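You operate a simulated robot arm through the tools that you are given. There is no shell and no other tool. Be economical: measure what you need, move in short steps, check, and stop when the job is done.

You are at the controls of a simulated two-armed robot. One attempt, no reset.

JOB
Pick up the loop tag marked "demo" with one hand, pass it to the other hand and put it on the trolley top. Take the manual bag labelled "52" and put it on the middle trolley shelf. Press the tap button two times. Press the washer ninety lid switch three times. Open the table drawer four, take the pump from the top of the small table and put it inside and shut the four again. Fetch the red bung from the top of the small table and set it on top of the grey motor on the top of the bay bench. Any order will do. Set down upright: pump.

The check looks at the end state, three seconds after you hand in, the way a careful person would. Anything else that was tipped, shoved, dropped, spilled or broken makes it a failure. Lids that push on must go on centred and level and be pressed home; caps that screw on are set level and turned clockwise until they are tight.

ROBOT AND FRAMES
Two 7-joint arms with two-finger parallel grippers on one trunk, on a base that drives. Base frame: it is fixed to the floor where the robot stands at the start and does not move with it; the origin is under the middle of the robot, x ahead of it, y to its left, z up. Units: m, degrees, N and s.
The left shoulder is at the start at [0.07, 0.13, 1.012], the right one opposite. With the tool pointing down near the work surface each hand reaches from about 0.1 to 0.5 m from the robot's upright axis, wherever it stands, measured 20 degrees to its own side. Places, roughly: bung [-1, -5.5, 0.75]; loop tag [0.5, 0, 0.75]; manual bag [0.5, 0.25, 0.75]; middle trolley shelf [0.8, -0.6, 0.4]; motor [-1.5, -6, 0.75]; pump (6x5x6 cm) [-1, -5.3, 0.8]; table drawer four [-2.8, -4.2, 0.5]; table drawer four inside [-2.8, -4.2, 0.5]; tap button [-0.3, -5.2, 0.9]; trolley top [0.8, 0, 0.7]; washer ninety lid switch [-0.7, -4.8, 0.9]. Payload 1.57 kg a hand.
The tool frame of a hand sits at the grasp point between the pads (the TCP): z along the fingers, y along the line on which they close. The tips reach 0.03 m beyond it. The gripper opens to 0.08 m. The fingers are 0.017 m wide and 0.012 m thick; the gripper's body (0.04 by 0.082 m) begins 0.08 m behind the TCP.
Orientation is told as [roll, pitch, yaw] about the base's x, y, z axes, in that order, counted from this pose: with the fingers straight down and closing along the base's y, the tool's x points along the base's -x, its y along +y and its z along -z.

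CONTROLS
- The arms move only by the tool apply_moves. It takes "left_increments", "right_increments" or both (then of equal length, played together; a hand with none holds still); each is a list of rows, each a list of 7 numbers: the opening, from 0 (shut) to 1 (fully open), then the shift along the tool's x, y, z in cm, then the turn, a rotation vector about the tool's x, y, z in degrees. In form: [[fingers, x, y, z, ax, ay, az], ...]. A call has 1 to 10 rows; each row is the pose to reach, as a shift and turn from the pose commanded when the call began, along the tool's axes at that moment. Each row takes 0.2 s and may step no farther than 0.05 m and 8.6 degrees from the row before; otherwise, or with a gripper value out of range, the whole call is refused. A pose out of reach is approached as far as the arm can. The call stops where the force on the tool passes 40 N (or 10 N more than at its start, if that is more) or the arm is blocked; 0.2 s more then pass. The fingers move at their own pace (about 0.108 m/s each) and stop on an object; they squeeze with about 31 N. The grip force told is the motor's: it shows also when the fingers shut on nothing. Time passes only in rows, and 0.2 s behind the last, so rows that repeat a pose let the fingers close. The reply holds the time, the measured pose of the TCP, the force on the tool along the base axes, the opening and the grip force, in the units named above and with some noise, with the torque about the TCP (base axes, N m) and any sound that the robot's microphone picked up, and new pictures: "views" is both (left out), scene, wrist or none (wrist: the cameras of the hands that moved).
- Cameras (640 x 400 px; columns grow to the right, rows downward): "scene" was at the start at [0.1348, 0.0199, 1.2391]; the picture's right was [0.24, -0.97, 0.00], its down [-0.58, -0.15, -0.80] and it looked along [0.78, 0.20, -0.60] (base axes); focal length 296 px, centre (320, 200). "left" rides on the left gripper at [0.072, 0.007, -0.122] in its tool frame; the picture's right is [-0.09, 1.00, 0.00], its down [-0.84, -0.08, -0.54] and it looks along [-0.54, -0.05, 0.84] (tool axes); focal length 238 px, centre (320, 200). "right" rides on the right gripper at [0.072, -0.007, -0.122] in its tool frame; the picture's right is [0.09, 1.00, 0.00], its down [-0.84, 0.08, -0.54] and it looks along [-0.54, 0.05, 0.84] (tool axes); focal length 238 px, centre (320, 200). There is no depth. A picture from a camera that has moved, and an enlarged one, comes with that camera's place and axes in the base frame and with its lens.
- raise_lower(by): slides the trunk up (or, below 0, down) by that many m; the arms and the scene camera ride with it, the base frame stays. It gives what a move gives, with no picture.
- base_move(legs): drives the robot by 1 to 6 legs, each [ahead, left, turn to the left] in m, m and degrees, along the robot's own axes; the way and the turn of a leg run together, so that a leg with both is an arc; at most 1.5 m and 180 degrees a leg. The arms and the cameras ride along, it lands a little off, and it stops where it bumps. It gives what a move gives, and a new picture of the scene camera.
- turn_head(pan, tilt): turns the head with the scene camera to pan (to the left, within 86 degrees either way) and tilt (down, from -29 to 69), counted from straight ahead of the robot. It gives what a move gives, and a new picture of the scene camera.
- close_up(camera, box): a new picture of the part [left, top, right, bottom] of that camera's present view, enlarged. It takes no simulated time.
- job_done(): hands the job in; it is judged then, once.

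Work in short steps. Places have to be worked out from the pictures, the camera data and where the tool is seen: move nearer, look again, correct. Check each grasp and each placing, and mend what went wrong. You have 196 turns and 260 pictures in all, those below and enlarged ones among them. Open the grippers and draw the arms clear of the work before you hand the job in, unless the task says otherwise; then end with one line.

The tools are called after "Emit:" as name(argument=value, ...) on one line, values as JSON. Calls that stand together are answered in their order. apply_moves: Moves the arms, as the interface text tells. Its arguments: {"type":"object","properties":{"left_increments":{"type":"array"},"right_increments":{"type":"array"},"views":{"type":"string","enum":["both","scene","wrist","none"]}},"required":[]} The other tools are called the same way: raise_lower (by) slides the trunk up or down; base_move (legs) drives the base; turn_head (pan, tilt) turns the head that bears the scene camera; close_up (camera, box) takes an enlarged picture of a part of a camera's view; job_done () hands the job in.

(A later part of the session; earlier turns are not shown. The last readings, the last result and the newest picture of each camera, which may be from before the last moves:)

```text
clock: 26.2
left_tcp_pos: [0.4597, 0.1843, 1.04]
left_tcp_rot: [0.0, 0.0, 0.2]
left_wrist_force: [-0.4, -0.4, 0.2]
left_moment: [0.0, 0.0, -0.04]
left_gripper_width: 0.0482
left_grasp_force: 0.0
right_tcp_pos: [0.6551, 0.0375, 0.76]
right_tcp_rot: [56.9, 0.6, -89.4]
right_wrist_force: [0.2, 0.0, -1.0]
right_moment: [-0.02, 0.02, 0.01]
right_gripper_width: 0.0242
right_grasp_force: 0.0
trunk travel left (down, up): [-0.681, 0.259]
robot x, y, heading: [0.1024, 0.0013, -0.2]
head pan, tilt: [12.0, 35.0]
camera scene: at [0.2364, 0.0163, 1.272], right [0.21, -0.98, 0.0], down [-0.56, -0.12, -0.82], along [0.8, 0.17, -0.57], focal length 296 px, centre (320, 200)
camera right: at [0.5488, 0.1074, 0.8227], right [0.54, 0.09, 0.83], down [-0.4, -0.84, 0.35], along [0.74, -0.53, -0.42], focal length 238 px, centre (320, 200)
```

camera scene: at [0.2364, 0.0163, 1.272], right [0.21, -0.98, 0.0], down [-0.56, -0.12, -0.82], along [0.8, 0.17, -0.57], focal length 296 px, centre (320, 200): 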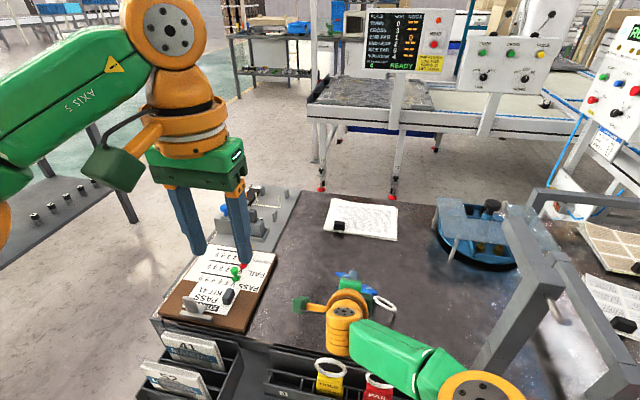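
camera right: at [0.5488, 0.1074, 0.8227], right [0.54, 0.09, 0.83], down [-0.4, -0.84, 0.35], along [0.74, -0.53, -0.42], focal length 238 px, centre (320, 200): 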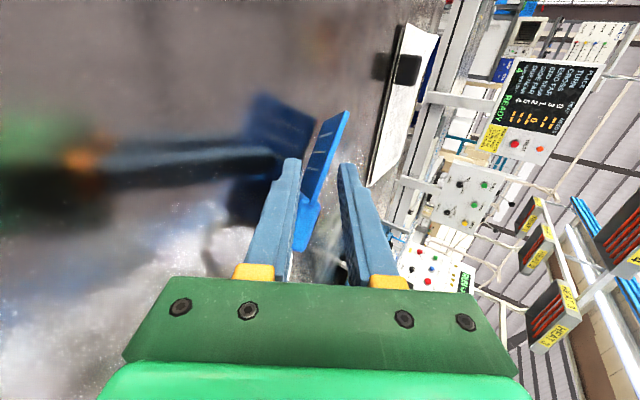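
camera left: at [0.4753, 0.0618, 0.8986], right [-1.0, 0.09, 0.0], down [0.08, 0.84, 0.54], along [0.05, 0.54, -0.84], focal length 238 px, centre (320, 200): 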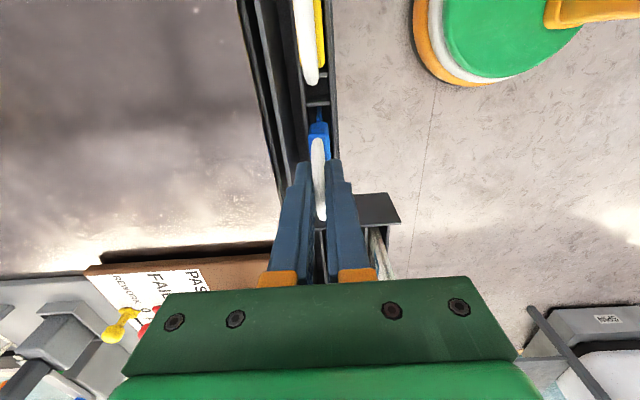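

The tag lies loose on the lower finger with its ring down on the table. I draw the fingers back out.

Emit:
apply_moves(right_increments=[[0.35, 0, 0.9, -2, 0, 0, 0], [0.35, 0, 0.9, -4, 0, 0, 0], [0.35, 0, 0.9, -6, 0, 0, 0], [0.35, 0, 1.5, -8, 0, 0, 0]], views="both")

```text
clock: 27.2
left_tcp_pos: [0.4597, 0.1857, 1.0399]
left_tcp_rot: [-0.1, 0.0, 0.1]
left_wrist_force: [0.2, 0.5, 0.7]
left_moment: [-0.01, -0.03, -0.01]
left_gripper_width: 0.0483
left_grasp_force: 0.0
right_tcp_pos: [0.5956, 0.0358, 0.8173]
right_tcp_rot: [56.9, 0.6, -89.5]
right_wrist_force: [-0.1, 0.5, -0.1]
right_moment: [-0.01, 0.0, 0.0]
right_gripper_width: 0.028
right_grasp_force: 0.1
trunk travel left (down, up): [-0.681, 0.259]
robot x, y, heading: [0.1002, 0.002, 0.2]
head pan, tilt: [12.0, 35.0]
camera scene: at [0.2356, 0.0168, 1.2721], right [0.21, -0.98, 0.0], down [-0.56, -0.12, -0.82], along [0.8, 0.17, -0.57], focal length 296 px, centre (320, 200)
camera right: at [0.4899, 0.106, 0.8791], right [0.54, 0.09, 0.83], down [-0.4, -0.84, 0.35], along [0.74, -0.53, -0.42], focal length 238 px, centre (320, 200)
```

scene: 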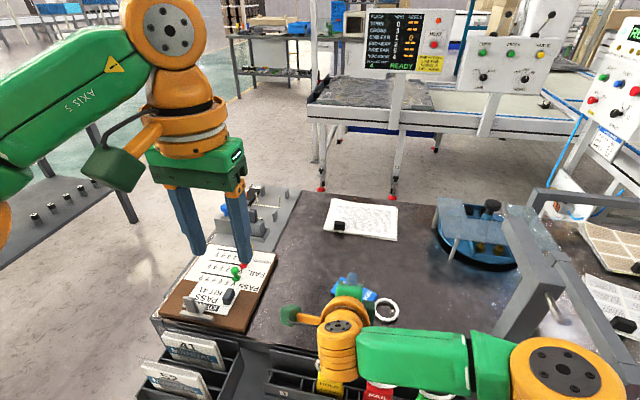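
right: 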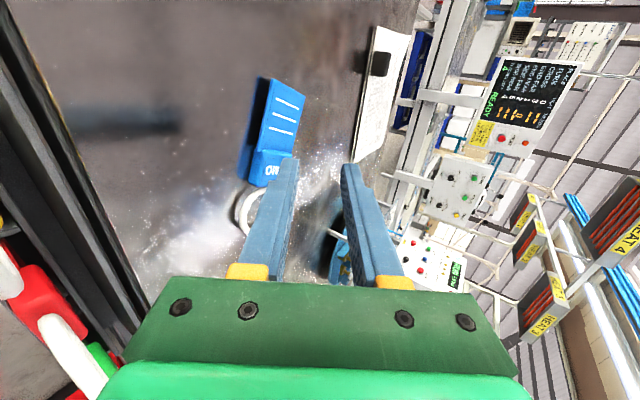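

The tag lies flat on the trolley top. I raise the trunk and back off to see the bags and shelves.

Emit:
raise_lower(by=0.08)

Emit:
base_move(legs=[[-0.1, 0, 0]])

Emit:
turn_head(pan=30, tilt=50)

```text
clock: 28.4
left_tcp_pos: [0.4608, 0.1853, 1.1205]
left_tcp_rot: [-0.2, 0.0, 0.3]
left_wrist_force: [-0.8, 0.1, -0.9]
left_moment: [0.01, -0.01, 0.03]
left_gripper_width: 0.0479
left_grasp_force: 0.2
right_tcp_pos: [0.5965, 0.0372, 0.8974]
right_tcp_rot: [56.8, 0.5, -89.5]
right_wrist_force: [-0.6, 1.4, 0.4]
right_moment: [0.01, -0.01, 0.01]
right_gripper_width: 0.0281
right_grasp_force: 0.0
trunk travel left (down, up): [-0.761, 0.179]
robot x, y, heading: [0.0982, -0.0029, 0.3]
head pan, tilt: [12.0, 35.0]
```

```text
clock: 29.6
left_tcp_pos: [0.363, 0.1841, 1.1185]
left_tcp_rot: [-0.1, 0.1, 0.2]
left_wrist_force: [-0.1, -0.8, -0.9]
left_moment: [0.03, 0.01, 0.01]
left_gripper_width: 0.0478
left_grasp_force: 0.0
right_tcp_pos: [0.4983, 0.0367, 0.8954]
right_tcp_rot: [56.8, 0.5, -89.4]
right_wrist_force: [0.6, 0.2, -0.8]
right_moment: [-0.02, -0.04, -0.03]
right_gripper_width: 0.028
right_grasp_force: 0.1
trunk travel left (down, up): [-0.761, 0.179]
robot x, y, heading: [0.002, -0.0003, -0.1]
head pan, tilt: [12.0, 35.0]
camera scene: at [0.1391, 0.017, 1.3517], right [0.21, -0.98, 0.0], down [-0.56, -0.12, -0.82], along [0.8, 0.17, -0.58], focal length 296 px, centre (320, 200)
```

scene: 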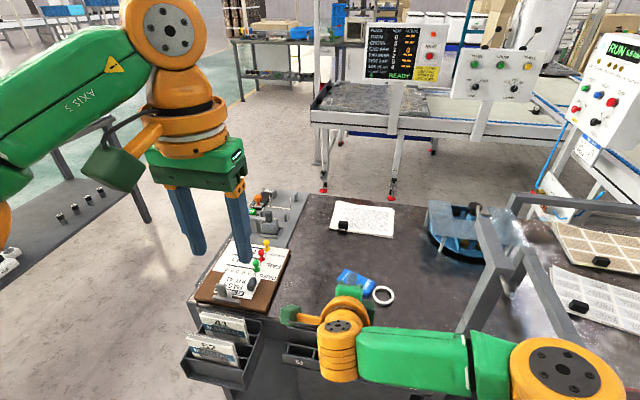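

```text
clock: 30.4
left_tcp_pos: [0.3605, 0.185, 1.1198]
left_tcp_rot: [-0.1, -0.1, 0.2]
left_wrist_force: [1.0, -0.5, -0.2]
left_moment: [0.03, 0.0, 0.03]
left_gripper_width: 0.0479
left_grasp_force: 0.1
right_tcp_pos: [0.496, 0.0362, 0.8969]
right_tcp_rot: [56.8, 0.6, -89.4]
right_wrist_force: [0.0, 0.5, 0.0]
right_moment: [0.01, 0.01, 0.0]
right_gripper_width: 0.0281
right_grasp_force: 0.1
trunk travel left (down, up): [-0.761, 0.179]
robot x, y, heading: [0.0009, 0.0034, -0.1]
head pan, tilt: [30.0, 50.0]
camera scene: at [0.116, 0.037, 1.3305], right [0.5, -0.87, 0.0], down [-0.66, -0.38, -0.64], along [0.56, 0.32, -0.77], focal length 296 px, centre (320, 200)
```

scene: 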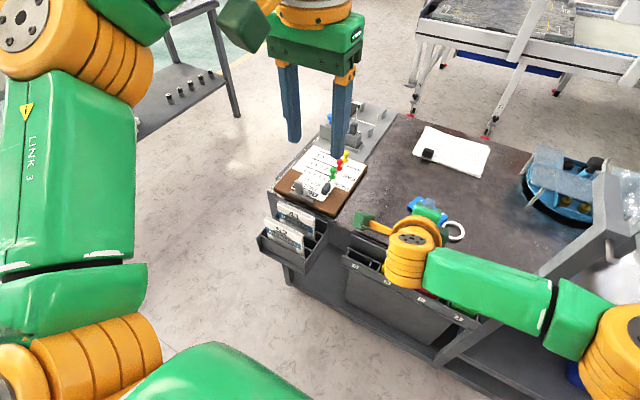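

Tag placed. Next the bag "52": I bring the left hand above it, turned 90°, to look closely.

Emit:
apply_moves(left_increments=[[0.5, -0.5, 1.2, 2, 0, 0, -8.5], [0.5, -1, 2.4, 4, 0, 0, -17], [0.5, -1.5, 3.6, 6, 0, 0, -25.5], [0.5, -2, 4.8, 8, 0, 0, -34], [0.5, -2.5, 6, 10, 0, 0, -42.5], [0.5, -3, 7.2, 12, 0, 0, -51], [0.5, -3.5, 8.4, 14, 0, 0, -59.5], [0.5, -4, 9.6, 16, 0, 0, -68], [0.5, -4.5, 10.8, 17, 0, 0, -76.5], [0.5, -5, 11.5, 18, 0, 0, -85]], right_increments=[[0.5, 0, 0, -2, -4, 0, 0], [0.5, 0, 0, -4, -4, 0, 0], [0.5, -2, 0, -6, -4, 0, 0], [0.5, -4, 0, -8, -4, 0, 0], [0.5, -7, 0, -10, -4, 0, 0], [0.5, -10, 0, -10, -4, 0, 0], [0.5, -13, 0, -10, -4, 0, 0], [0.5, -16, 0, -10, -4, 0, 0], [0.5, -18, 0, -10, -4, 0, 0], [0.5, -18, 0, -10, -4, 0, 0]], views="wrist")

Emit:
close_up(camera="scene", box=[240, 150, 400, 250])

```text
clock: 32.6
left_tcp_pos: [0.4098, 0.2997, 0.9401]
left_tcp_rot: [0.0, 0.0, 85.3]
left_wrist_force: [-0.2, 1.2, 0.1]
left_moment: [0.0, 0.02, 0.03]
left_gripper_width: 0.0401
left_grasp_force: 0.1
right_tcp_pos: [0.4149, -0.1363, 0.9586]
right_tcp_rot: [60.5, 0.5, -89.6]
right_wrist_force: [-0.1, 0.4, -0.5]
right_moment: [-0.03, 0.02, 0.0]
right_gripper_width: 0.04
right_grasp_force: 0.1
right hand out of reach, approached as far as the arm can: row 9, 10
trunk travel left (down, up): [-0.761, 0.179]
robot x, y, heading: [-0.0006, -0.0009, -0.0]
head pan, tilt: [30.0, 50.0]
camera right: at [0.3066, -0.0662, 1.0124], right [0.49, 0.09, 0.87], down [-0.43, -0.84, 0.33], along [0.76, -0.53, -0.37], focal length 238 px, centre (320, 200)
camera left: at [0.399, 0.229, 1.0618], right [-0.98, 0.17, 0.0], down [0.14, 0.83, 0.54], along [0.09, 0.53, -0.84], focal length 238 px, centre (320, 200)
```

right: 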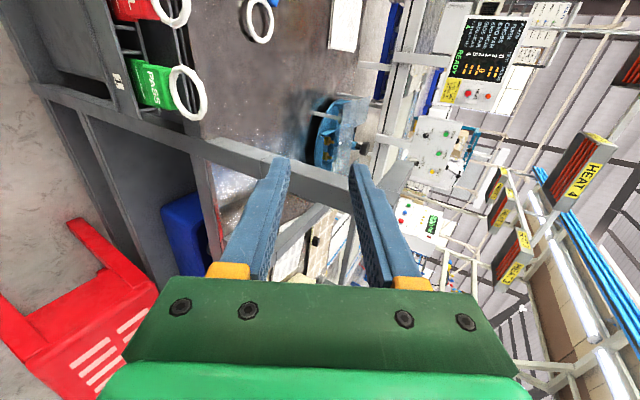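
left: 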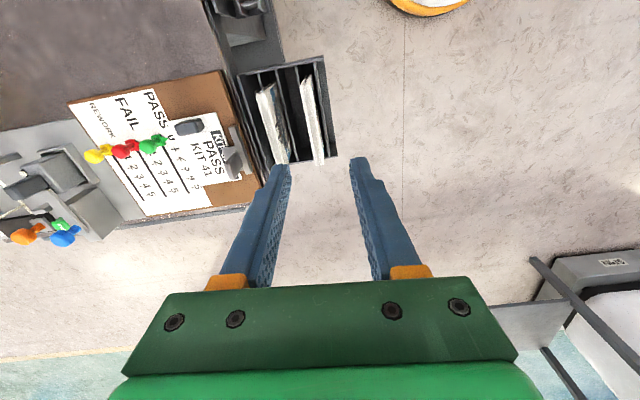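

```text
4.00 times, centred on (320, 200) of scene
camera zoom: at [0.1172, 0.0368, 1.3303], right [0.5, -0.87, 0.0], down [-0.66, -0.38, -0.64], along [0.56, 0.32, -0.77], focal length 1186 px, centre (320, 200)
```

zoom: 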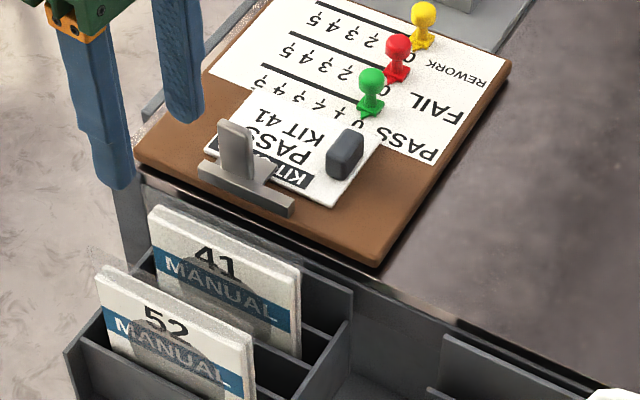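

Bag 52's top edge runs at x≈0.42, y 0.25–0.36, z≈0.765. I align and lower over it with the fingers open 3.6 cm.

Emit:
apply_moves(left_increments=[[0.45, -0.6, -0.97, 4, 0, 0, -4.7], [0.45, -0.6, -0.97, 8, 0, 0, -4.7], [0.45, -0.6, -0.97, 11.5, 0, 0, -4.7]], views="both")

```text
clock: 33.4
left_tcp_pos: [0.4195, 0.3046, 0.826]
left_tcp_rot: [0.0, 0.0, 89.9]
left_wrist_force: [-0.2, 0.1, -0.6]
left_moment: [0.02, 0.01, -0.01]
left_gripper_width: 0.0357
left_grasp_force: 0.0
right_tcp_pos: [0.416, -0.1354, 0.9577]
right_tcp_rot: [60.6, 0.5, -89.5]
right_wrist_force: [0.4, 0.5, -0.1]
right_moment: [0.02, 0.03, -0.01]
right_gripper_width: 0.0401
right_grasp_force: 0.0
trunk travel left (down, up): [-0.761, 0.179]
robot x, y, heading: [0.0003, -0.0041, -0.1]
head pan, tilt: [30.0, 50.0]
camera scene: at [0.1169, 0.0373, 1.3303], right [0.5, -0.87, 0.0], down [-0.66, -0.38, -0.64], along [0.56, 0.32, -0.77], focal length 296 px, centre (320, 200)
camera left: at [0.4153, 0.2326, 0.9471], right [-1.0, 0.09, 0.0], down [0.08, 0.84, 0.54], along [0.05, 0.54, -0.84], focal length 238 px, centre (320, 200)
```

scene: 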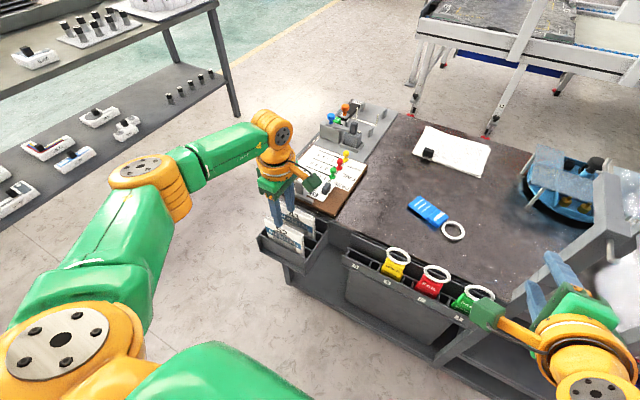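
left: 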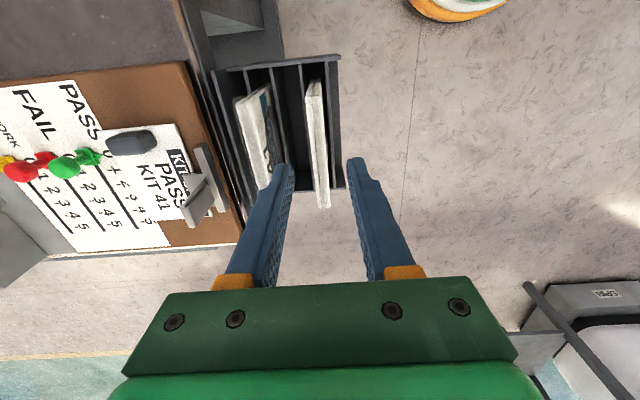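

The bag is between the fingers. I lower the last 6 cm.

Emit:
apply_moves(left_increments=[[0.45, 0, 0, 3, 0, 0, 0], [0.45, 0, 0, 6.3, 0, 0, 0]], views="both")

Emit:
close_up(camera="scene", box=[230, 170, 390, 270])

```text
clock: 34.0
left_tcp_pos: [0.4215, 0.3041, 0.7615]
left_tcp_rot: [-0.1, 0.1, 89.8]
left_wrist_force: [0.2, 0.7, -0.2]
left_moment: [-0.01, 0.03, 0.0]
left_gripper_width: 0.0361
left_grasp_force: 0.1
right_tcp_pos: [0.4169, -0.1362, 0.9578]
right_tcp_rot: [60.6, 0.4, -89.6]
right_wrist_force: [-0.2, 1.4, 0.2]
right_moment: [-0.01, 0.01, -0.01]
right_gripper_width: 0.0402
right_grasp_force: 0.0
trunk travel left (down, up): [-0.761, 0.179]
robot x, y, heading: [-0.0007, 0.0011, 0.1]
head pan, tilt: [30.0, 50.0]
camera scene: at [0.1174, 0.0371, 1.3303], right [0.5, -0.87, 0.0], down [-0.66, -0.38, -0.64], along [0.56, 0.32, -0.77], focal length 296 px, centre (320, 200)
camera left: at [0.4159, 0.233, 0.8839], right [-1.0, 0.09, 0.0], down [0.08, 0.84, 0.54], along [0.05, 0.54, -0.84], focal length 238 px, centre (320, 200)
```

scene: 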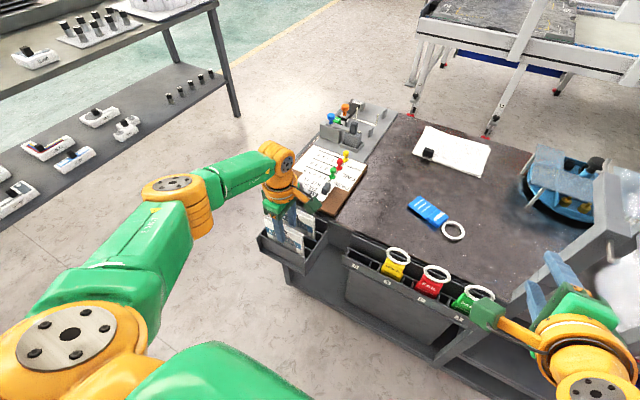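
left: 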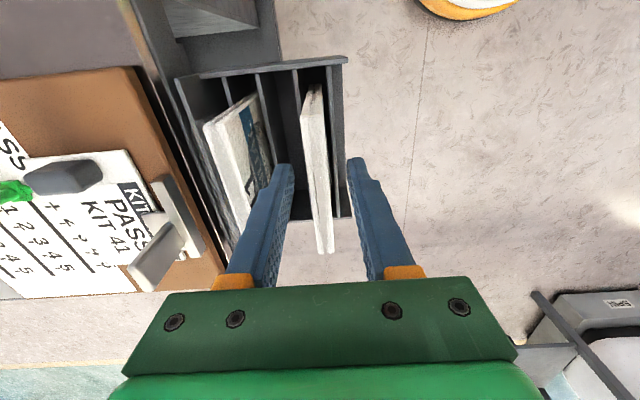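

```text
4.00 times, centred on (310, 220) of scene
camera zoom: at [0.1174, 0.0371, 1.3303], right [0.5, -0.87, 0.0], down [-0.66, -0.38, -0.64], along [0.56, 0.32, -0.77], focal length 1186 px, centre (360, 120)
```

zoom: 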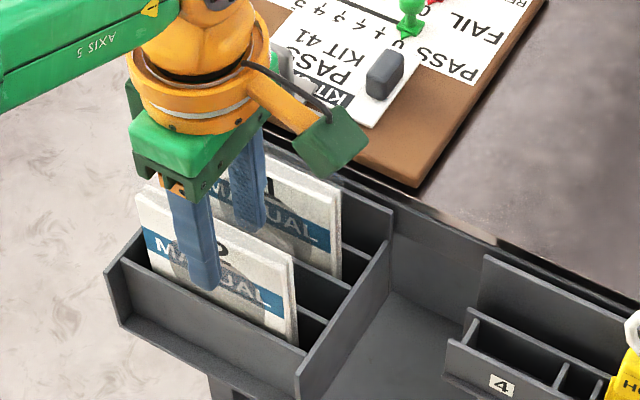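

Fingers straddle bag 52 clear of the dividers. I close and lift.

Emit:
apply_moves(left_increments=[[0, 0, 0, 0, 0, 0, 0], [0, 0, 0, 0, 0, 0, 0], [0, 0, 0, 0, 0, 0, 0], [0, 0, 0, -2, 0, 0, 0], [0, 0, 0, -5, 0, 0, 0], [0, 0, 0, -9, 0, 0, 0], [0, 0, 0, -13, 0, 0, 0], [0, 0, 0, -17, 0, 0, 0], [0, 0, 0, -20, 0, 0, 0]], views="scene")

```text
clock: 36.0
left_tcp_pos: [0.4198, 0.3029, 0.9629]
left_tcp_rot: [0.0, 0.0, 89.9]
left_wrist_force: [-0.2, 0.4, -1.6]
left_moment: [0.01, 0.01, 0.0]
left_gripper_width: 0.0156
left_grasp_force: 30.9
right_tcp_pos: [0.4149, -0.1365, 0.9579]
right_tcp_rot: [60.6, 0.5, -89.6]
right_wrist_force: [-0.6, -0.8, -0.2]
right_moment: [-0.02, 0.02, 0.03]
right_gripper_width: 0.0401
right_grasp_force: 0.0
trunk travel left (down, up): [-0.761, 0.179]
robot x, y, heading: [0.0013, 0.0011, 0.1]
head pan, tilt: [30.0, 50.0]
camera scene: at [0.1166, 0.0368, 1.3303], right [0.5, -0.87, 0.0], down [-0.66, -0.38, -0.64], along [0.56, 0.32, -0.77], focal length 296 px, centre (320, 200)
```

scene: 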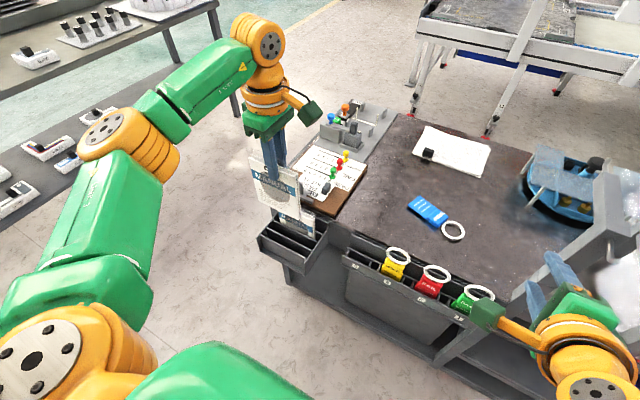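

Bag held (15.6 mm). I back off 0.3 m and look to the right at the shelves.

Emit:
base_move(legs=[[-0.35, 0, 0]])

Emit:
turn_head(pan=-32, tilt=30)

```text
clock: 38.2
left_tcp_pos: [0.0729, 0.3045, 0.9614]
left_tcp_rot: [-0.2, 0.2, 89.8]
left_wrist_force: [0.0, -0.1, -1.9]
left_moment: [-0.03, 0.02, -0.01]
left_gripper_width: 0.0153
left_grasp_force: 30.6
right_tcp_pos: [0.0675, -0.1368, 0.9577]
right_tcp_rot: [60.6, 0.4, -89.8]
right_wrist_force: [-0.7, 0.1, 0.9]
right_moment: [-0.02, 0.0, 0.03]
right_gripper_width: 0.04
right_grasp_force: 0.0
trunk travel left (down, up): [-0.761, 0.179]
robot x, y, heading: [-0.3546, -0.0002, -0.3]
head pan, tilt: [30.0, 50.0]
camera scene: at [-0.2314, 0.0374, 1.3301], right [0.5, -0.87, 0.0], down [-0.67, -0.38, -0.64], along [0.56, 0.32, -0.77], focal length 296 px, centre (320, 200)
```

scene: 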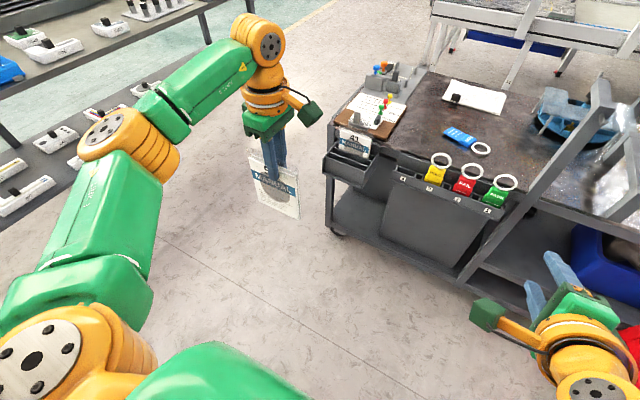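

```text
clock: 39.6
left_tcp_pos: [0.072, 0.3042, 0.9623]
left_tcp_rot: [0.1, 0.1, 89.7]
left_wrist_force: [0.1, 0.1, -1.4]
left_moment: [-0.01, 0.03, 0.0]
left_gripper_width: 0.0155
left_grasp_force: 30.4
right_tcp_pos: [0.0659, -0.1361, 0.9582]
right_tcp_rot: [60.6, 0.4, -89.7]
right_wrist_force: [-0.1, -1.4, 0.4]
right_moment: [0.0, 0.01, -0.02]
right_gripper_width: 0.0401
right_grasp_force: 0.0
trunk travel left (down, up): [-0.761, 0.179]
robot x, y, heading: [-0.3507, 0.0014, 0.0]
head pan, tilt: [-32.0, 30.0]
camera scene: at [-0.2231, -0.0489, 1.3598], right [-0.53, -0.85, 0.0], down [-0.42, 0.27, -0.87], along [0.73, -0.46, -0.5], focal length 296 px, centre (320, 200)
```

scene: 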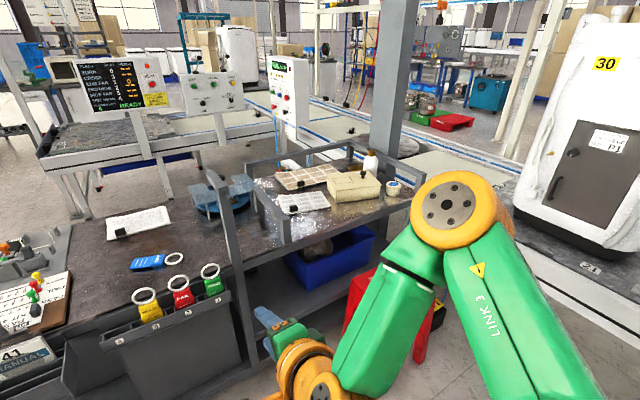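

The shelf with the blue bin is visible; its free stretch lies about y −0.2…−0.42. I first pitch the left hand so the bag lies flat, fingers pointing ahead.

Emit:
apply_moves(left_increments=[[0, 2.2, -0.8, 0.8, 7.5, 0, 0], [0, 4.4, -1.6, 1.6, 15, 0, 0], [0, 6.6, -2.4, 2.4, 22.5, 0, 0], [0, 8.8, -3.2, 3.2, 30, 0, 0], [0, 11, -4, 4, 37.5, 0, 0], [0, 13.2, -4.8, 4.8, 45, 0, 0], [0, 15.4, -5.6, 5.6, 52.5, 0, 0], [0, 17.6, -6.4, 6.4, 60, 0, 0], [0, 19.8, -7.2, 7.2, 67.5, 0, 0], [0, 22, -8, 8, 75, 0, 0]], right_increments=[[0.5, -1, 0, -1, 0, 0, 0], [0.5, -2, 0, -2, 0, 0, 0], [0.5, -3, 0, -3, 0, 0, 0], [0.5, -4, 0, -4, 0, 0, 0], [0.5, -5, 0, -5, 0, 0, 0], [0.5, -6, 0, -6, 0, 0, 0], [0.5, -7, 0, -7, 0, 0, 0], [0.5, -8, 0, -8, 0, 0, 0], [0.5, -9, 0, -8, 0, 0, 0], [0.5, -10, 0, -8, 0, 0, 0]], views="scene")

```text
clock: 41.8
left_tcp_pos: [0.1191, 0.0933, 0.8933]
left_tcp_rot: [-51.5, 4.9, 88.2]
left_wrist_force: [-0.2, 0.3, -1.3]
left_moment: [-0.02, 0.04, 0.0]
left_gripper_width: 0.0155
left_grasp_force: 30.6
left hand out of reach, approached as far as the arm can: row 8, 9, 10
right_tcp_pos: [0.0529, -0.26, 0.9868]
right_tcp_rot: [60.7, 0.4, -89.7]
right_wrist_force: [0.0, 0.2, 0.4]
right_moment: [0.01, -0.01, -0.03]
right_gripper_width: 0.0398
right_grasp_force: 0.1
right hand out of reach, approached as far as the arm can: row 1, 2, 3, 4, 5, 6, 7, 8, 9, 10
trunk travel left (down, up): [-0.761, 0.179]
robot x, y, heading: [-0.3538, -0.0051, -0.1]
head pan, tilt: [-32.0, 30.0]
camera scene: at [-0.2233, -0.0508, 1.3598], right [-0.53, -0.85, 0.0], down [-0.42, 0.27, -0.87], along [0.73, -0.46, -0.5], focal length 296 px, centre (320, 200)
```

scene: 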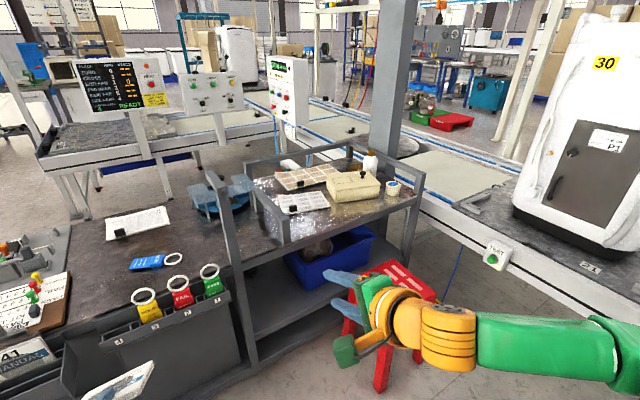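

Partly pitched (51°). I extend a bit further forward and pitch 22° more.

Emit:
apply_moves(left_increments=[[0, 0, -1, 1.2, 5.5, 0, 0], [0, 0, -2, 2.4, 11, 0, 0], [0, 0, -3, 3.6, 17, 0, 0], [0, 0, -4, 4.8, 23, 0, 0]], views="none")

Emit:
turn_head(pan=-15, tilt=40)

```text
clock: 42.8
left_tcp_pos: [0.1257, 0.0581, 0.8825]
left_tcp_rot: [-53.9, 6.2, 88.7]
left_wrist_force: [-0.9, -1.4, -2.6]
left_moment: [-0.01, 0.04, 0.02]
left_gripper_width: 0.0158
left_grasp_force: 31.3
left hand out of reach, approached as far as the arm can: row 1, 2, 3, 4
right_tcp_pos: [0.0542, -0.2606, 0.985]
right_tcp_rot: [60.6, 0.6, -89.8]
right_wrist_force: [-0.5, 0.0, 0.0]
right_moment: [0.02, 0.01, -0.02]
right_gripper_width: 0.04
right_grasp_force: 0.1
trunk travel left (down, up): [-0.761, 0.179]
robot x, y, heading: [-0.3498, -0.0033, -0.0]
head pan, tilt: [-32.0, 30.0]
```

```text
clock: 43.6
left_tcp_pos: [0.1244, 0.061, 0.8814]
left_tcp_rot: [-53.9, 6.3, 88.6]
left_wrist_force: [0.1, 1.1, -0.4]
left_moment: [-0.01, 0.07, 0.01]
left_gripper_width: 0.0153
left_grasp_force: 31.0
right_tcp_pos: [0.0541, -0.2586, 0.9859]
right_tcp_rot: [60.6, 0.5, -89.8]
right_wrist_force: [-0.2, 0.4, 0.7]
right_moment: [-0.02, 0.0, -0.02]
right_gripper_width: 0.0399
right_grasp_force: 0.0
trunk travel left (down, up): [-0.761, 0.179]
robot x, y, heading: [-0.351, -0.0006, -0.1]
head pan, tilt: [-15.0, 40.0]
camera scene: at [-0.2176, -0.0235, 1.3445], right [-0.26, -0.97, 0.0], down [-0.62, 0.17, -0.77], along [0.74, -0.2, -0.64], focal length 296 px, centre (320, 200)
```

scene: 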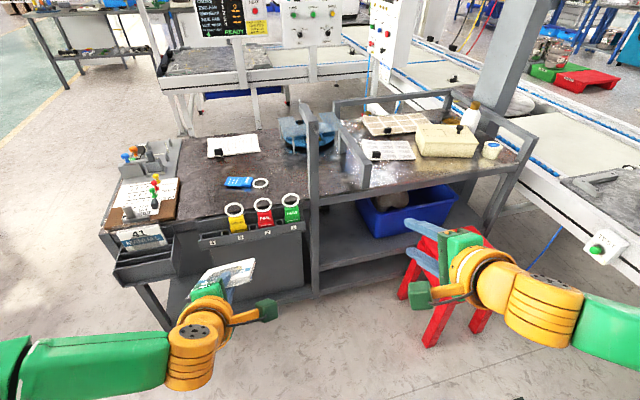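

Let me enlarge the shelf region to identify levels.

Emit:
close_up(camera="scene", box=[150, 160, 550, 380])

```text
1.60 times, centred on (350, 270) of scene
camera zoom: at [-0.2176, -0.0235, 1.3445], right [-0.26, -0.97, 0.0], down [-0.62, 0.17, -0.77], along [0.74, -0.2, -0.64], focal length 474 px, centre (272, 88)
```

zoom: 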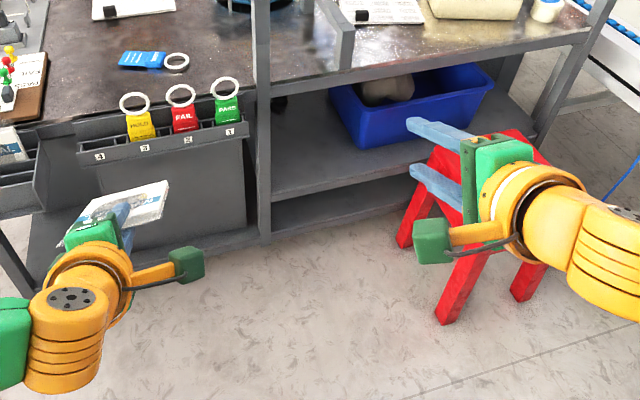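

Middle shelf (with bin) front edge z≈0.34–0.35. I test a flatter pose with the left hand raised relative to the shoulder.

Emit:
apply_moves(left_increments=[[0, 0, -2.5, -1, 3, 0, 0], [0, 0, -5, -1.5, 8, 0, 0], [0, 0, -7.5, -1.5, 13, 0, 0], [0, 0, -10, -1, 19, 0, 0], [0, 0, -11.5, 0, 25, 0, 0]], views="none")

```text
clock: 44.8
left_tcp_pos: [0.1909, 0.0506, 0.9831]
left_tcp_rot: [-78.7, 6.2, 89.1]
left_wrist_force: [-0.9, -0.6, -1.2]
left_moment: [-0.04, 0.08, -0.01]
left_gripper_width: 0.0154
left_grasp_force: 31.6
left hand out of reach, approached as far as the arm can: row 5
right_tcp_pos: [0.0539, -0.2598, 0.9849]
right_tcp_rot: [60.6, 0.5, -89.8]
right_wrist_force: [-0.1, 0.1, 0.1]
right_moment: [-0.08, -0.05, 0.01]
right_gripper_width: 0.0401
right_grasp_force: 0.1
trunk travel left (down, up): [-0.761, 0.179]
robot x, y, heading: [-0.3496, 0.0016, 0.1]
head pan, tilt: [-15.0, 40.0]
```

Now the bag is nearly flat (11°). Before lowering the trunk, I raise the right hand so it will clear the red stool.

Emit:
apply_moves(right_increments=[[0.5, 0, 3.5, -2, 0, 0, 0], [0.5, 0, 7, -4, 0, 0, 0], [0.5, 0, 10.5, -6, 0, 0, 0], [0.5, 0, 14, -8, 0, 0, 0], [0.5, 0, 17.5, -10, 0, 0, 0], [0.5, 0, 21, -12, 0, 0, 0], [0.5, 0, 24, -14, 0, 0, 0]], views="scene")

```text
clock: 46.4
left_tcp_pos: [0.1905, 0.0525, 0.9828]
left_tcp_rot: [-78.7, 6.2, 89.0]
left_wrist_force: [-0.1, -0.4, -0.8]
left_moment: [-0.04, 0.07, 0.03]
left_gripper_width: 0.0154
left_grasp_force: 31.2
right_tcp_pos: [0.0499, -0.2603, 1.2623]
right_tcp_rot: [60.6, 0.3, -89.7]
right_wrist_force: [-0.2, -0.6, 0.0]
right_moment: [0.0, -0.01, 0.0]
right_gripper_width: 0.04
right_grasp_force: 0.1
right hand out of reach, approached as far as the arm can: row 1
trunk travel left (down, up): [-0.761, 0.179]
robot x, y, heading: [-0.353, -0.0005, -0.2]
head pan, tilt: [-15.0, 40.0]
camera scene: at [-0.2176, -0.0225, 1.3445], right [-0.26, -0.97, 0.0], down [-0.62, 0.17, -0.77], along [0.74, -0.2, -0.64], focal length 296 px, centre (320, 200)
```

scene: 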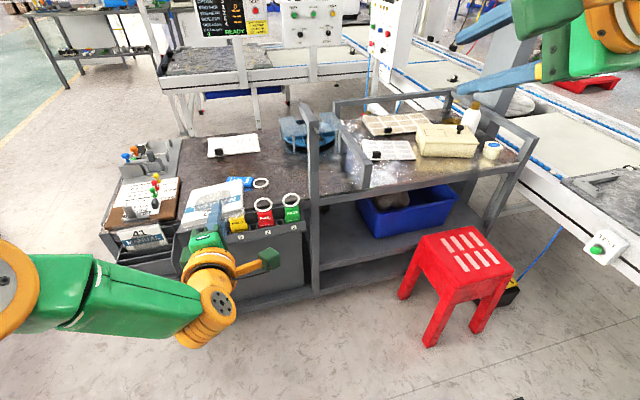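

Good clear view; stool is at y<−0.63. I drive to (−0.2, −0.23) turned 12° right, still high.

Emit:
base_move(legs=[[0.15, -0.23, -12]])

Emit:
raise_lower(by=-0.53)

Emit:
turn_head(pan=-10, tilt=35)

```text
clock: 48.3
left_tcp_pos: [0.3122, -0.3083, 0.9838]
left_tcp_rot: [-78.7, 6.3, 76.8]
left_wrist_force: [0.6, 0.3, -0.7]
left_moment: [-0.01, 0.07, -0.03]
left_gripper_width: 0.0153
left_grasp_force: 31.3
right_tcp_pos: [0.107, -0.5862, 1.2633]
right_tcp_rot: [60.7, 0.4, -102.0]
right_wrist_force: [0.3, -0.2, 0.0]
right_moment: [-0.01, 0.01, 0.0]
right_gripper_width: 0.0399
right_grasp_force: 0.1
trunk travel left (down, up): [-0.761, 0.179]
robot x, y, heading: [-0.2261, -0.2461, -12.4]
head pan, tilt: [-15.0, 40.0]
camera scene: at [-0.1035, -0.2961, 1.3446], right [-0.46, -0.89, 0.0], down [-0.57, 0.29, -0.77], along [0.68, -0.35, -0.64], focal length 296 px, centre (320, 200)
```

scene: 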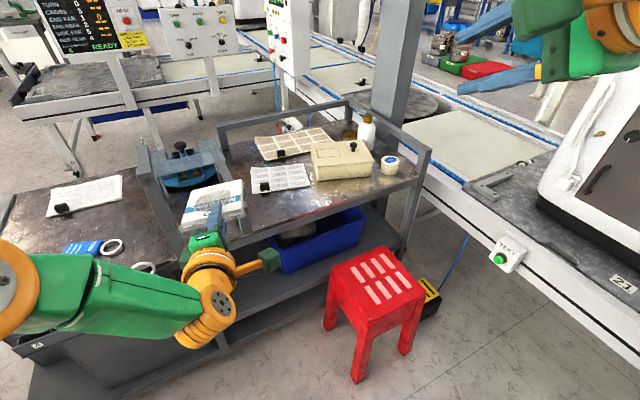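

```text
refused: -0.53 is not a number from -0.4 to 0.4
```

```text
clock: 49.0
left_tcp_pos: [0.311, -0.3115, 0.9836]
left_tcp_rot: [-78.7, 6.1, 77.0]
left_wrist_force: [-0.2, 0.0, -1.9]
left_moment: [-0.01, 0.1, 0.04]
left_gripper_width: 0.0157
left_grasp_force: 30.9
right_tcp_pos: [0.1074, -0.5867, 1.2617]
right_tcp_rot: [60.6, 0.5, -102.0]
right_wrist_force: [0.6, 0.0, -0.6]
right_moment: [-0.01, 0.02, 0.01]
right_gripper_width: 0.0399
right_grasp_force: 0.0
trunk travel left (down, up): [-0.761, 0.179]
robot x, y, heading: [-0.2259, -0.2461, -12.2]
head pan, tilt: [-10.0, 35.0]
camera scene: at [-0.0971, -0.2926, 1.352], right [-0.38, -0.92, 0.0], down [-0.53, 0.22, -0.82], along [0.76, -0.31, -0.57], focal length 296 px, centre (320, 200)
```

scene: 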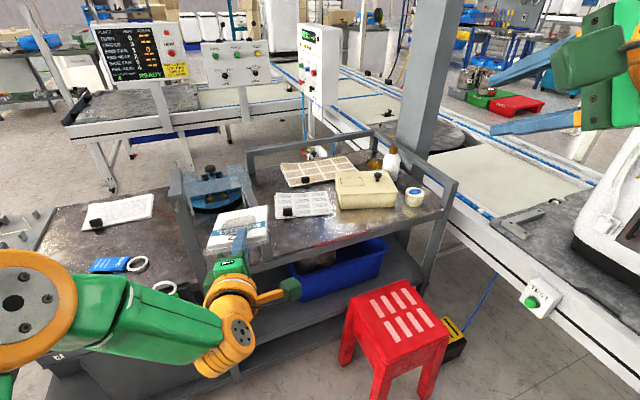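

Lower the trunk 0.4 m then 0.13 m.

Emit:
raise_lower(by=-0.4)

Emit:
raise_lower(by=-0.13)

Emit:
turn_head(pan=0, tilt=30)

```text
clock: 52.8
left_tcp_pos: [0.3105, -0.3112, 0.5821]
left_tcp_rot: [-78.8, 6.2, 76.9]
left_wrist_force: [-0.2, 0.2, -0.2]
left_moment: [0.03, 0.07, -0.02]
left_gripper_width: 0.0157
left_grasp_force: 30.8
right_tcp_pos: [0.107, -0.5878, 0.8617]
right_tcp_rot: [60.6, 0.4, -102.0]
right_wrist_force: [-0.1, 0.3, -0.5]
right_moment: [-0.02, 0.03, 0.01]
right_gripper_width: 0.04
right_grasp_force: 0.1
trunk travel left (down, up): [-0.361, 0.579]
robot x, y, heading: [-0.2286, -0.2451, -12.4]
head pan, tilt: [-10.0, 35.0]
```

```text
clock: 54.4
left_tcp_pos: [0.3112, -0.3111, 0.4538]
left_tcp_rot: [-78.7, 6.2, 77.0]
left_wrist_force: [0.3, 0.7, -0.4]
left_moment: [-0.01, 0.05, 0.03]
left_gripper_width: 0.0155
left_grasp_force: 30.8
right_tcp_pos: [0.1064, -0.5875, 0.7314]
right_tcp_rot: [60.6, 0.5, -102.0]
right_wrist_force: [-0.2, 0.1, -0.2]
right_moment: [0.0, -0.01, 0.02]
right_gripper_width: 0.0401
right_grasp_force: 0.1
trunk travel left (down, up): [-0.231, 0.709]
robot x, y, heading: [-0.2264, -0.2455, -12.5]
head pan, tilt: [-10.0, 35.0]
```

```text
clock: 55.1
left_tcp_pos: [0.3106, -0.3107, 0.4533]
left_tcp_rot: [-78.7, 6.2, 76.9]
left_wrist_force: [0.2, -0.3, -1.0]
left_moment: [0.04, 0.1, 0.0]
left_gripper_width: 0.0155
left_grasp_force: 30.9
right_tcp_pos: [0.1067, -0.5868, 0.7328]
right_tcp_rot: [60.6, 0.6, -102.0]
right_wrist_force: [-0.5, -0.8, 0.3]
right_moment: [-0.05, -0.03, -0.02]
right_gripper_width: 0.04
right_grasp_force: 0.0
trunk travel left (down, up): [-0.231, 0.709]
robot x, y, heading: [-0.228, -0.2468, -12.1]
head pan, tilt: [0.0, 30.0]
camera scene: at [-0.0904, -0.2785, 0.8298], right [-0.21, -0.98, 0.0], down [-0.49, 0.11, -0.87], along [0.85, -0.19, -0.5], focal length 296 px, centre (320, 200)
```

scene: 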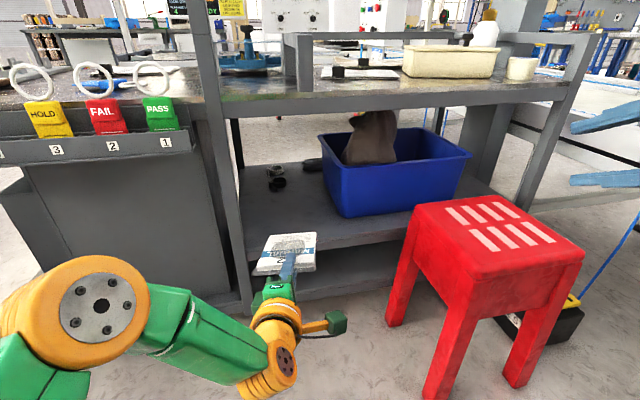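

The shelf surface is at z≈0.35, free between post (y −0.22) and bin (y −0.51). I drive ahead 0.27 m so the bag goes over the shelf.

Emit:
base_move(legs=[[0.27, 0, 0]])

```text
clock: 57.0
left_tcp_pos: [0.5742, -0.3666, 0.4532]
left_tcp_rot: [-78.7, 6.2, 77.0]
left_wrist_force: [-0.6, 0.5, -1.3]
left_moment: [0.01, 0.05, 0.01]
left_gripper_width: 0.0156
left_grasp_force: 31.3
right_tcp_pos: [0.3693, -0.645, 0.7321]
right_tcp_rot: [60.6, 0.4, -101.8]
right_wrist_force: [0.4, 0.2, -0.4]
right_moment: [0.02, -0.02, -0.01]
right_gripper_width: 0.0399
right_grasp_force: 0.1
trunk travel left (down, up): [-0.231, 0.709]
robot x, y, heading: [0.0355, -0.3045, -12.4]
head pan, tilt: [0.0, 30.0]
camera scene: at [0.1717, -0.3356, 0.8298], right [-0.21, -0.98, 0.0], down [-0.49, 0.11, -0.87], along [0.85, -0.18, -0.5], focal length 296 px, centre (320, 200)
```

scene: 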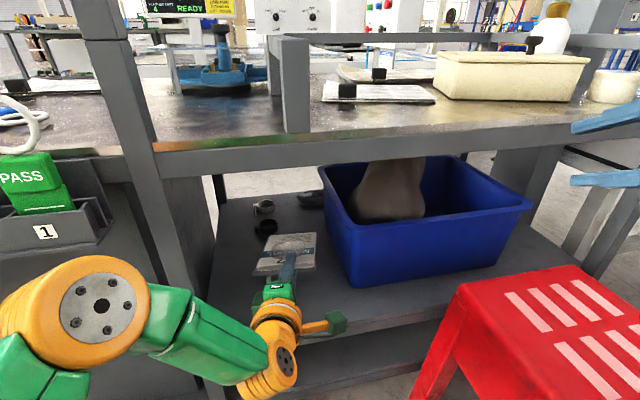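

Bag is above the shelf. I lower 6 cm.

Emit:
raise_lower(by=-0.06)

Emit:
close_up(camera="scene", box=[180, 180, 420, 330])

Emit:
close_up(camera="left", box=[0, 0, 640, 400])

```text
clock: 58.0
left_tcp_pos: [0.5737, -0.367, 0.394]
left_tcp_rot: [-78.7, 6.2, 77.1]
left_wrist_force: [0.7, 0.0, 0.2]
left_moment: [0.06, -0.3, -0.06]
left_gripper_width: 0.0155
left_grasp_force: 31.5
right_tcp_pos: [0.3689, -0.6451, 0.6718]
right_tcp_rot: [60.7, 0.5, -102.0]
right_wrist_force: [-0.5, 0.4, 0.6]
right_moment: [0.0, 0.01, 0.01]
right_gripper_width: 0.04
right_grasp_force: 0.1
trunk travel left (down, up): [-0.171, 0.769]
robot x, y, heading: [0.0338, -0.3071, -12.5]
head pan, tilt: [0.0, 30.0]
```

```text
2.67 times, centred on (300, 255) of scene
camera zoom: at [0.1712, -0.3355, 0.7699], right [-0.21, -0.98, 0.0], down [-0.49, 0.11, -0.87], along [0.85, -0.18, -0.5], focal length 791 px, centre (373, 53)
```

zoom: 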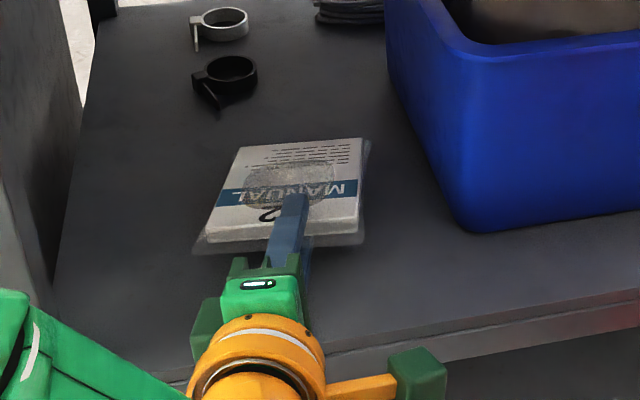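

```text
1.00 times, centred on (320, 200) of left (not enlarged: the box is as wide or as high as the picture)
camera zoom: at [0.4408, -0.4082, 0.4184], right [-0.19, 0.03, -0.98], down [-0.31, 0.95, 0.09], along [0.93, 0.32, -0.17], focal length 238 px, centre (320, 200)
```

zoom: 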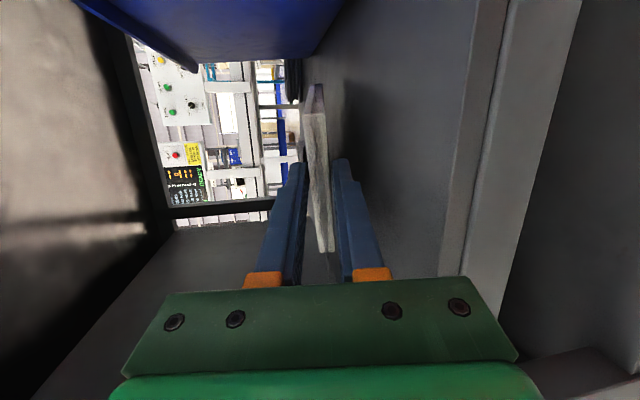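

The bag's far edge just touches the shelf. I lower 1 cm more, open slightly, and draw the hand straight back.

Emit:
apply_moves(left_increments=[[0, 0, 0.8, 0, 0, 0, 0], [0.3, 0, 0.8, 0, 0, 0, 0], [0.3, 0, 0.8, 0, 0, 0, 0], [0.3, 0, 0.6, -2, 0, 0, 0], [0.3, 0, 0.4, -4, 0, 0, 0], [0.3, 0, 0.2, -6, 0, 0, 0], [0.3, 0, 0, -8, 0, 0, 0]], views="scene")

```text
clock: 59.6
left_tcp_pos: [0.4967, -0.3464, 0.4087]
left_tcp_rot: [-78.7, 6.1, 77.1]
left_wrist_force: [-0.6, -0.5, -0.1]
left_moment: [-0.01, -0.01, 0.0]
left_gripper_width: 0.0246
left_grasp_force: 0.2
right_tcp_pos: [0.3692, -0.6453, 0.672]
right_tcp_rot: [60.7, 0.3, -101.9]
right_wrist_force: [-0.6, 0.1, 0.6]
right_moment: [0.01, 0.0, -0.02]
right_gripper_width: 0.0402
right_grasp_force: 0.0
trunk travel left (down, up): [-0.171, 0.769]
robot x, y, heading: [0.0307, -0.3021, -12.0]
head pan, tilt: [0.0, 30.0]
camera scene: at [0.1714, -0.3355, 0.7698], right [-0.21, -0.98, 0.0], down [-0.49, 0.11, -0.87], along [0.85, -0.18, -0.5], focal length 296 px, centre (320, 200)
```

scene: 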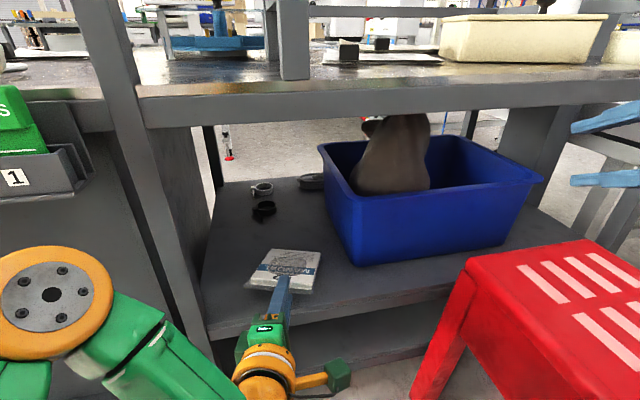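

The bag seems down. I back the base away 0.35 m and check.

Emit:
base_move(legs=[[-0.35, 0, 0]])

Emit:
close_up(camera="scene", box=[160, 130, 400, 280])

```text
clock: 61.9
left_tcp_pos: [0.1571, -0.2736, 0.4085]
left_tcp_rot: [-78.8, 6.2, 77.0]
left_wrist_force: [0.4, -0.7, 0.6]
left_moment: [-0.03, 0.03, 0.01]
left_gripper_width: 0.024
left_grasp_force: 0.1
right_tcp_pos: [0.0292, -0.5704, 0.6729]
right_tcp_rot: [60.7, 0.3, -102.0]
right_wrist_force: [0.6, 0.0, -0.5]
right_moment: [-0.02, -0.02, 0.02]
right_gripper_width: 0.0402
right_grasp_force: 0.1
trunk travel left (down, up): [-0.171, 0.769]
robot x, y, heading: [-0.3046, -0.2321, -12.4]
head pan, tilt: [0.0, 30.0]
camera scene: at [-0.1687, -0.2613, 0.7699], right [-0.21, -0.98, 0.0], down [-0.49, 0.11, -0.87], along [0.85, -0.18, -0.5], focal length 296 px, centre (320, 200)
```

scene: 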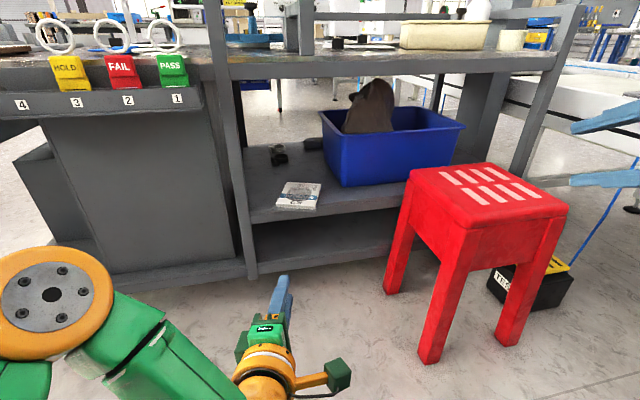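

```text
2.67 times, centred on (280, 205) of scene
camera zoom: at [-0.1687, -0.2613, 0.7699], right [-0.21, -0.98, 0.0], down [-0.49, 0.11, -0.87], along [0.85, -0.18, -0.5], focal length 791 px, centre (427, 187)
```

zoom: 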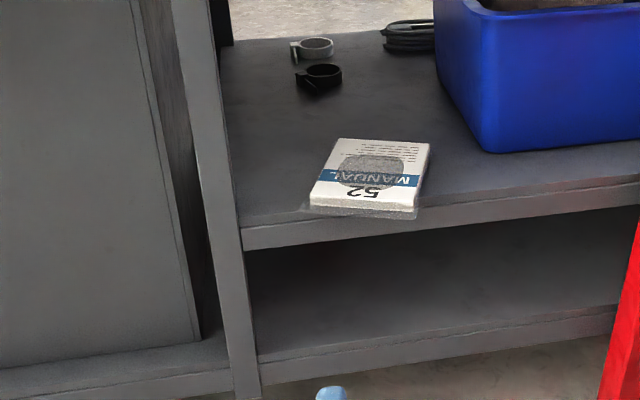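

Bag 52 lies flat on the middle shelf. I raise the trunk to its start height and fold the arms to fingers-down.

Emit:
raise_lower(by=0.4)

Emit:
raise_lower(by=0.08)

Emit:
apply_moves(left_increments=[[0.5, 0, 0.5, -1, -7.8, 0, 0], [0.5, 0, 1, -2, -15.6, 0, 0], [0.5, 0, 1.5, -3, -23.4, 0, 0], [0.5, 0, 2, -4, -31.2, 0, 0], [0.5, 0, 2.5, -5, -39, 0, 0], [0.5, -1, 3, -6, -46.8, 0, 0], [0.5, -2, 3, -7, -54.6, 0, 0], [0.5, -3, 3, -8, -62.4, 0, 0], [0.5, -4, 3, -9, -70.2, 0, 0], [0.5, -5, 3, -10, -78, 0, 0]], right_increments=[[0.5, 0, 0, 0, 6, 0, 0], [0.5, 0, 0, 0, 12, 0, 0], [0.5, 0, 0, 0, 18, 0, 0], [0.5, 0, 0, 0, 24, 0, 0], [0.5, 0, 0, 0, 30, 0, 0], [0.5, 0, -2, 0, 36, 0, 0], [0.5, 0, -4, 0, 42, 0, 0], [0.5, 0, -6, 0, 48, 0, 0], [0.5, 0, -8, 0, 54, 0, 0], [0.5, 0, -10, 0, 60, 0, 0]], views="scene")

```text
clock: 65.7
left_tcp_pos: [0.1556, -0.2738, 0.8073]
left_tcp_rot: [-78.6, 6.2, 77.1]
left_wrist_force: [-0.3, 0.5, 0.3]
left_moment: [0.01, 0.02, 0.0]
left_gripper_width: 0.024
left_grasp_force: 0.1
right_tcp_pos: [0.0276, -0.57, 1.072]
right_tcp_rot: [60.6, 0.5, -101.9]
right_wrist_force: [-0.2, 0.6, 0.0]
right_moment: [0.0, 0.0, -0.01]
right_gripper_width: 0.0401
right_grasp_force: 0.1
trunk travel left (down, up): [-0.571, 0.369]
robot x, y, heading: [-0.3069, -0.2312, -12.4]
head pan, tilt: [0.0, 30.0]
```

```text
clock: 66.9
left_tcp_pos: [0.1571, -0.2739, 0.8874]
left_tcp_rot: [-78.6, 6.2, 77.0]
left_wrist_force: [0.4, -0.5, -0.3]
left_moment: [0.0, -0.03, 0.02]
left_gripper_width: 0.0243
left_grasp_force: 0.1
right_tcp_pos: [0.0287, -0.5706, 1.1525]
right_tcp_rot: [60.7, 0.5, -102.0]
right_wrist_force: [0.0, -0.2, -0.8]
right_moment: [0.03, -0.02, -0.01]
right_gripper_width: 0.0399
right_grasp_force: 0.1
trunk travel left (down, up): [-0.651, 0.289]
robot x, y, heading: [-0.3052, -0.2334, -12.2]
head pan, tilt: [0.0, 30.0]
```

```text
clock: 69.1
left_tcp_pos: [0.0675, -0.2021, 0.8716]
left_tcp_rot: [-0.4, 6.2, 76.9]
left_wrist_force: [-0.2, -0.7, 0.3]
left_moment: [0.02, -0.01, 0.0]
left_gripper_width: 0.0401
left_grasp_force: 0.1
right_tcp_pos: [-0.0179, -0.5604, 1.0653]
right_tcp_rot: [0.7, 0.3, -101.9]
right_wrist_force: [0.9, -0.2, 0.1]
right_moment: [0.02, 0.01, 0.0]
right_gripper_width: 0.0403
right_grasp_force: 0.1
trunk travel left (down, up): [-0.651, 0.289]
robot x, y, heading: [-0.3041, -0.225, -12.3]
head pan, tilt: [0.0, 30.0]
camera scene: at [-0.1679, -0.2613, 1.2498], right [-0.21, -0.98, 0.0], down [-0.49, 0.11, -0.87], along [0.85, -0.18, -0.5], focal length 296 px, centre (320, 200)
```

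scene: 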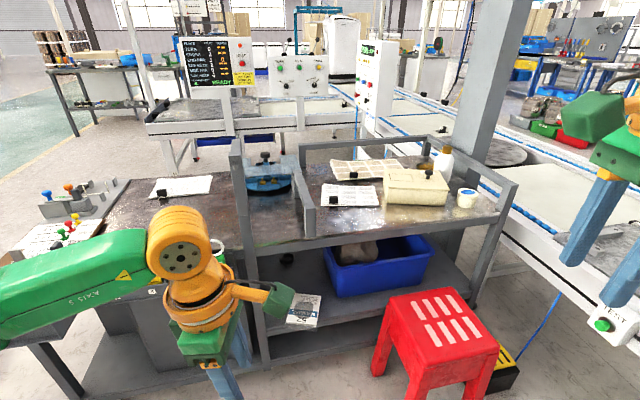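

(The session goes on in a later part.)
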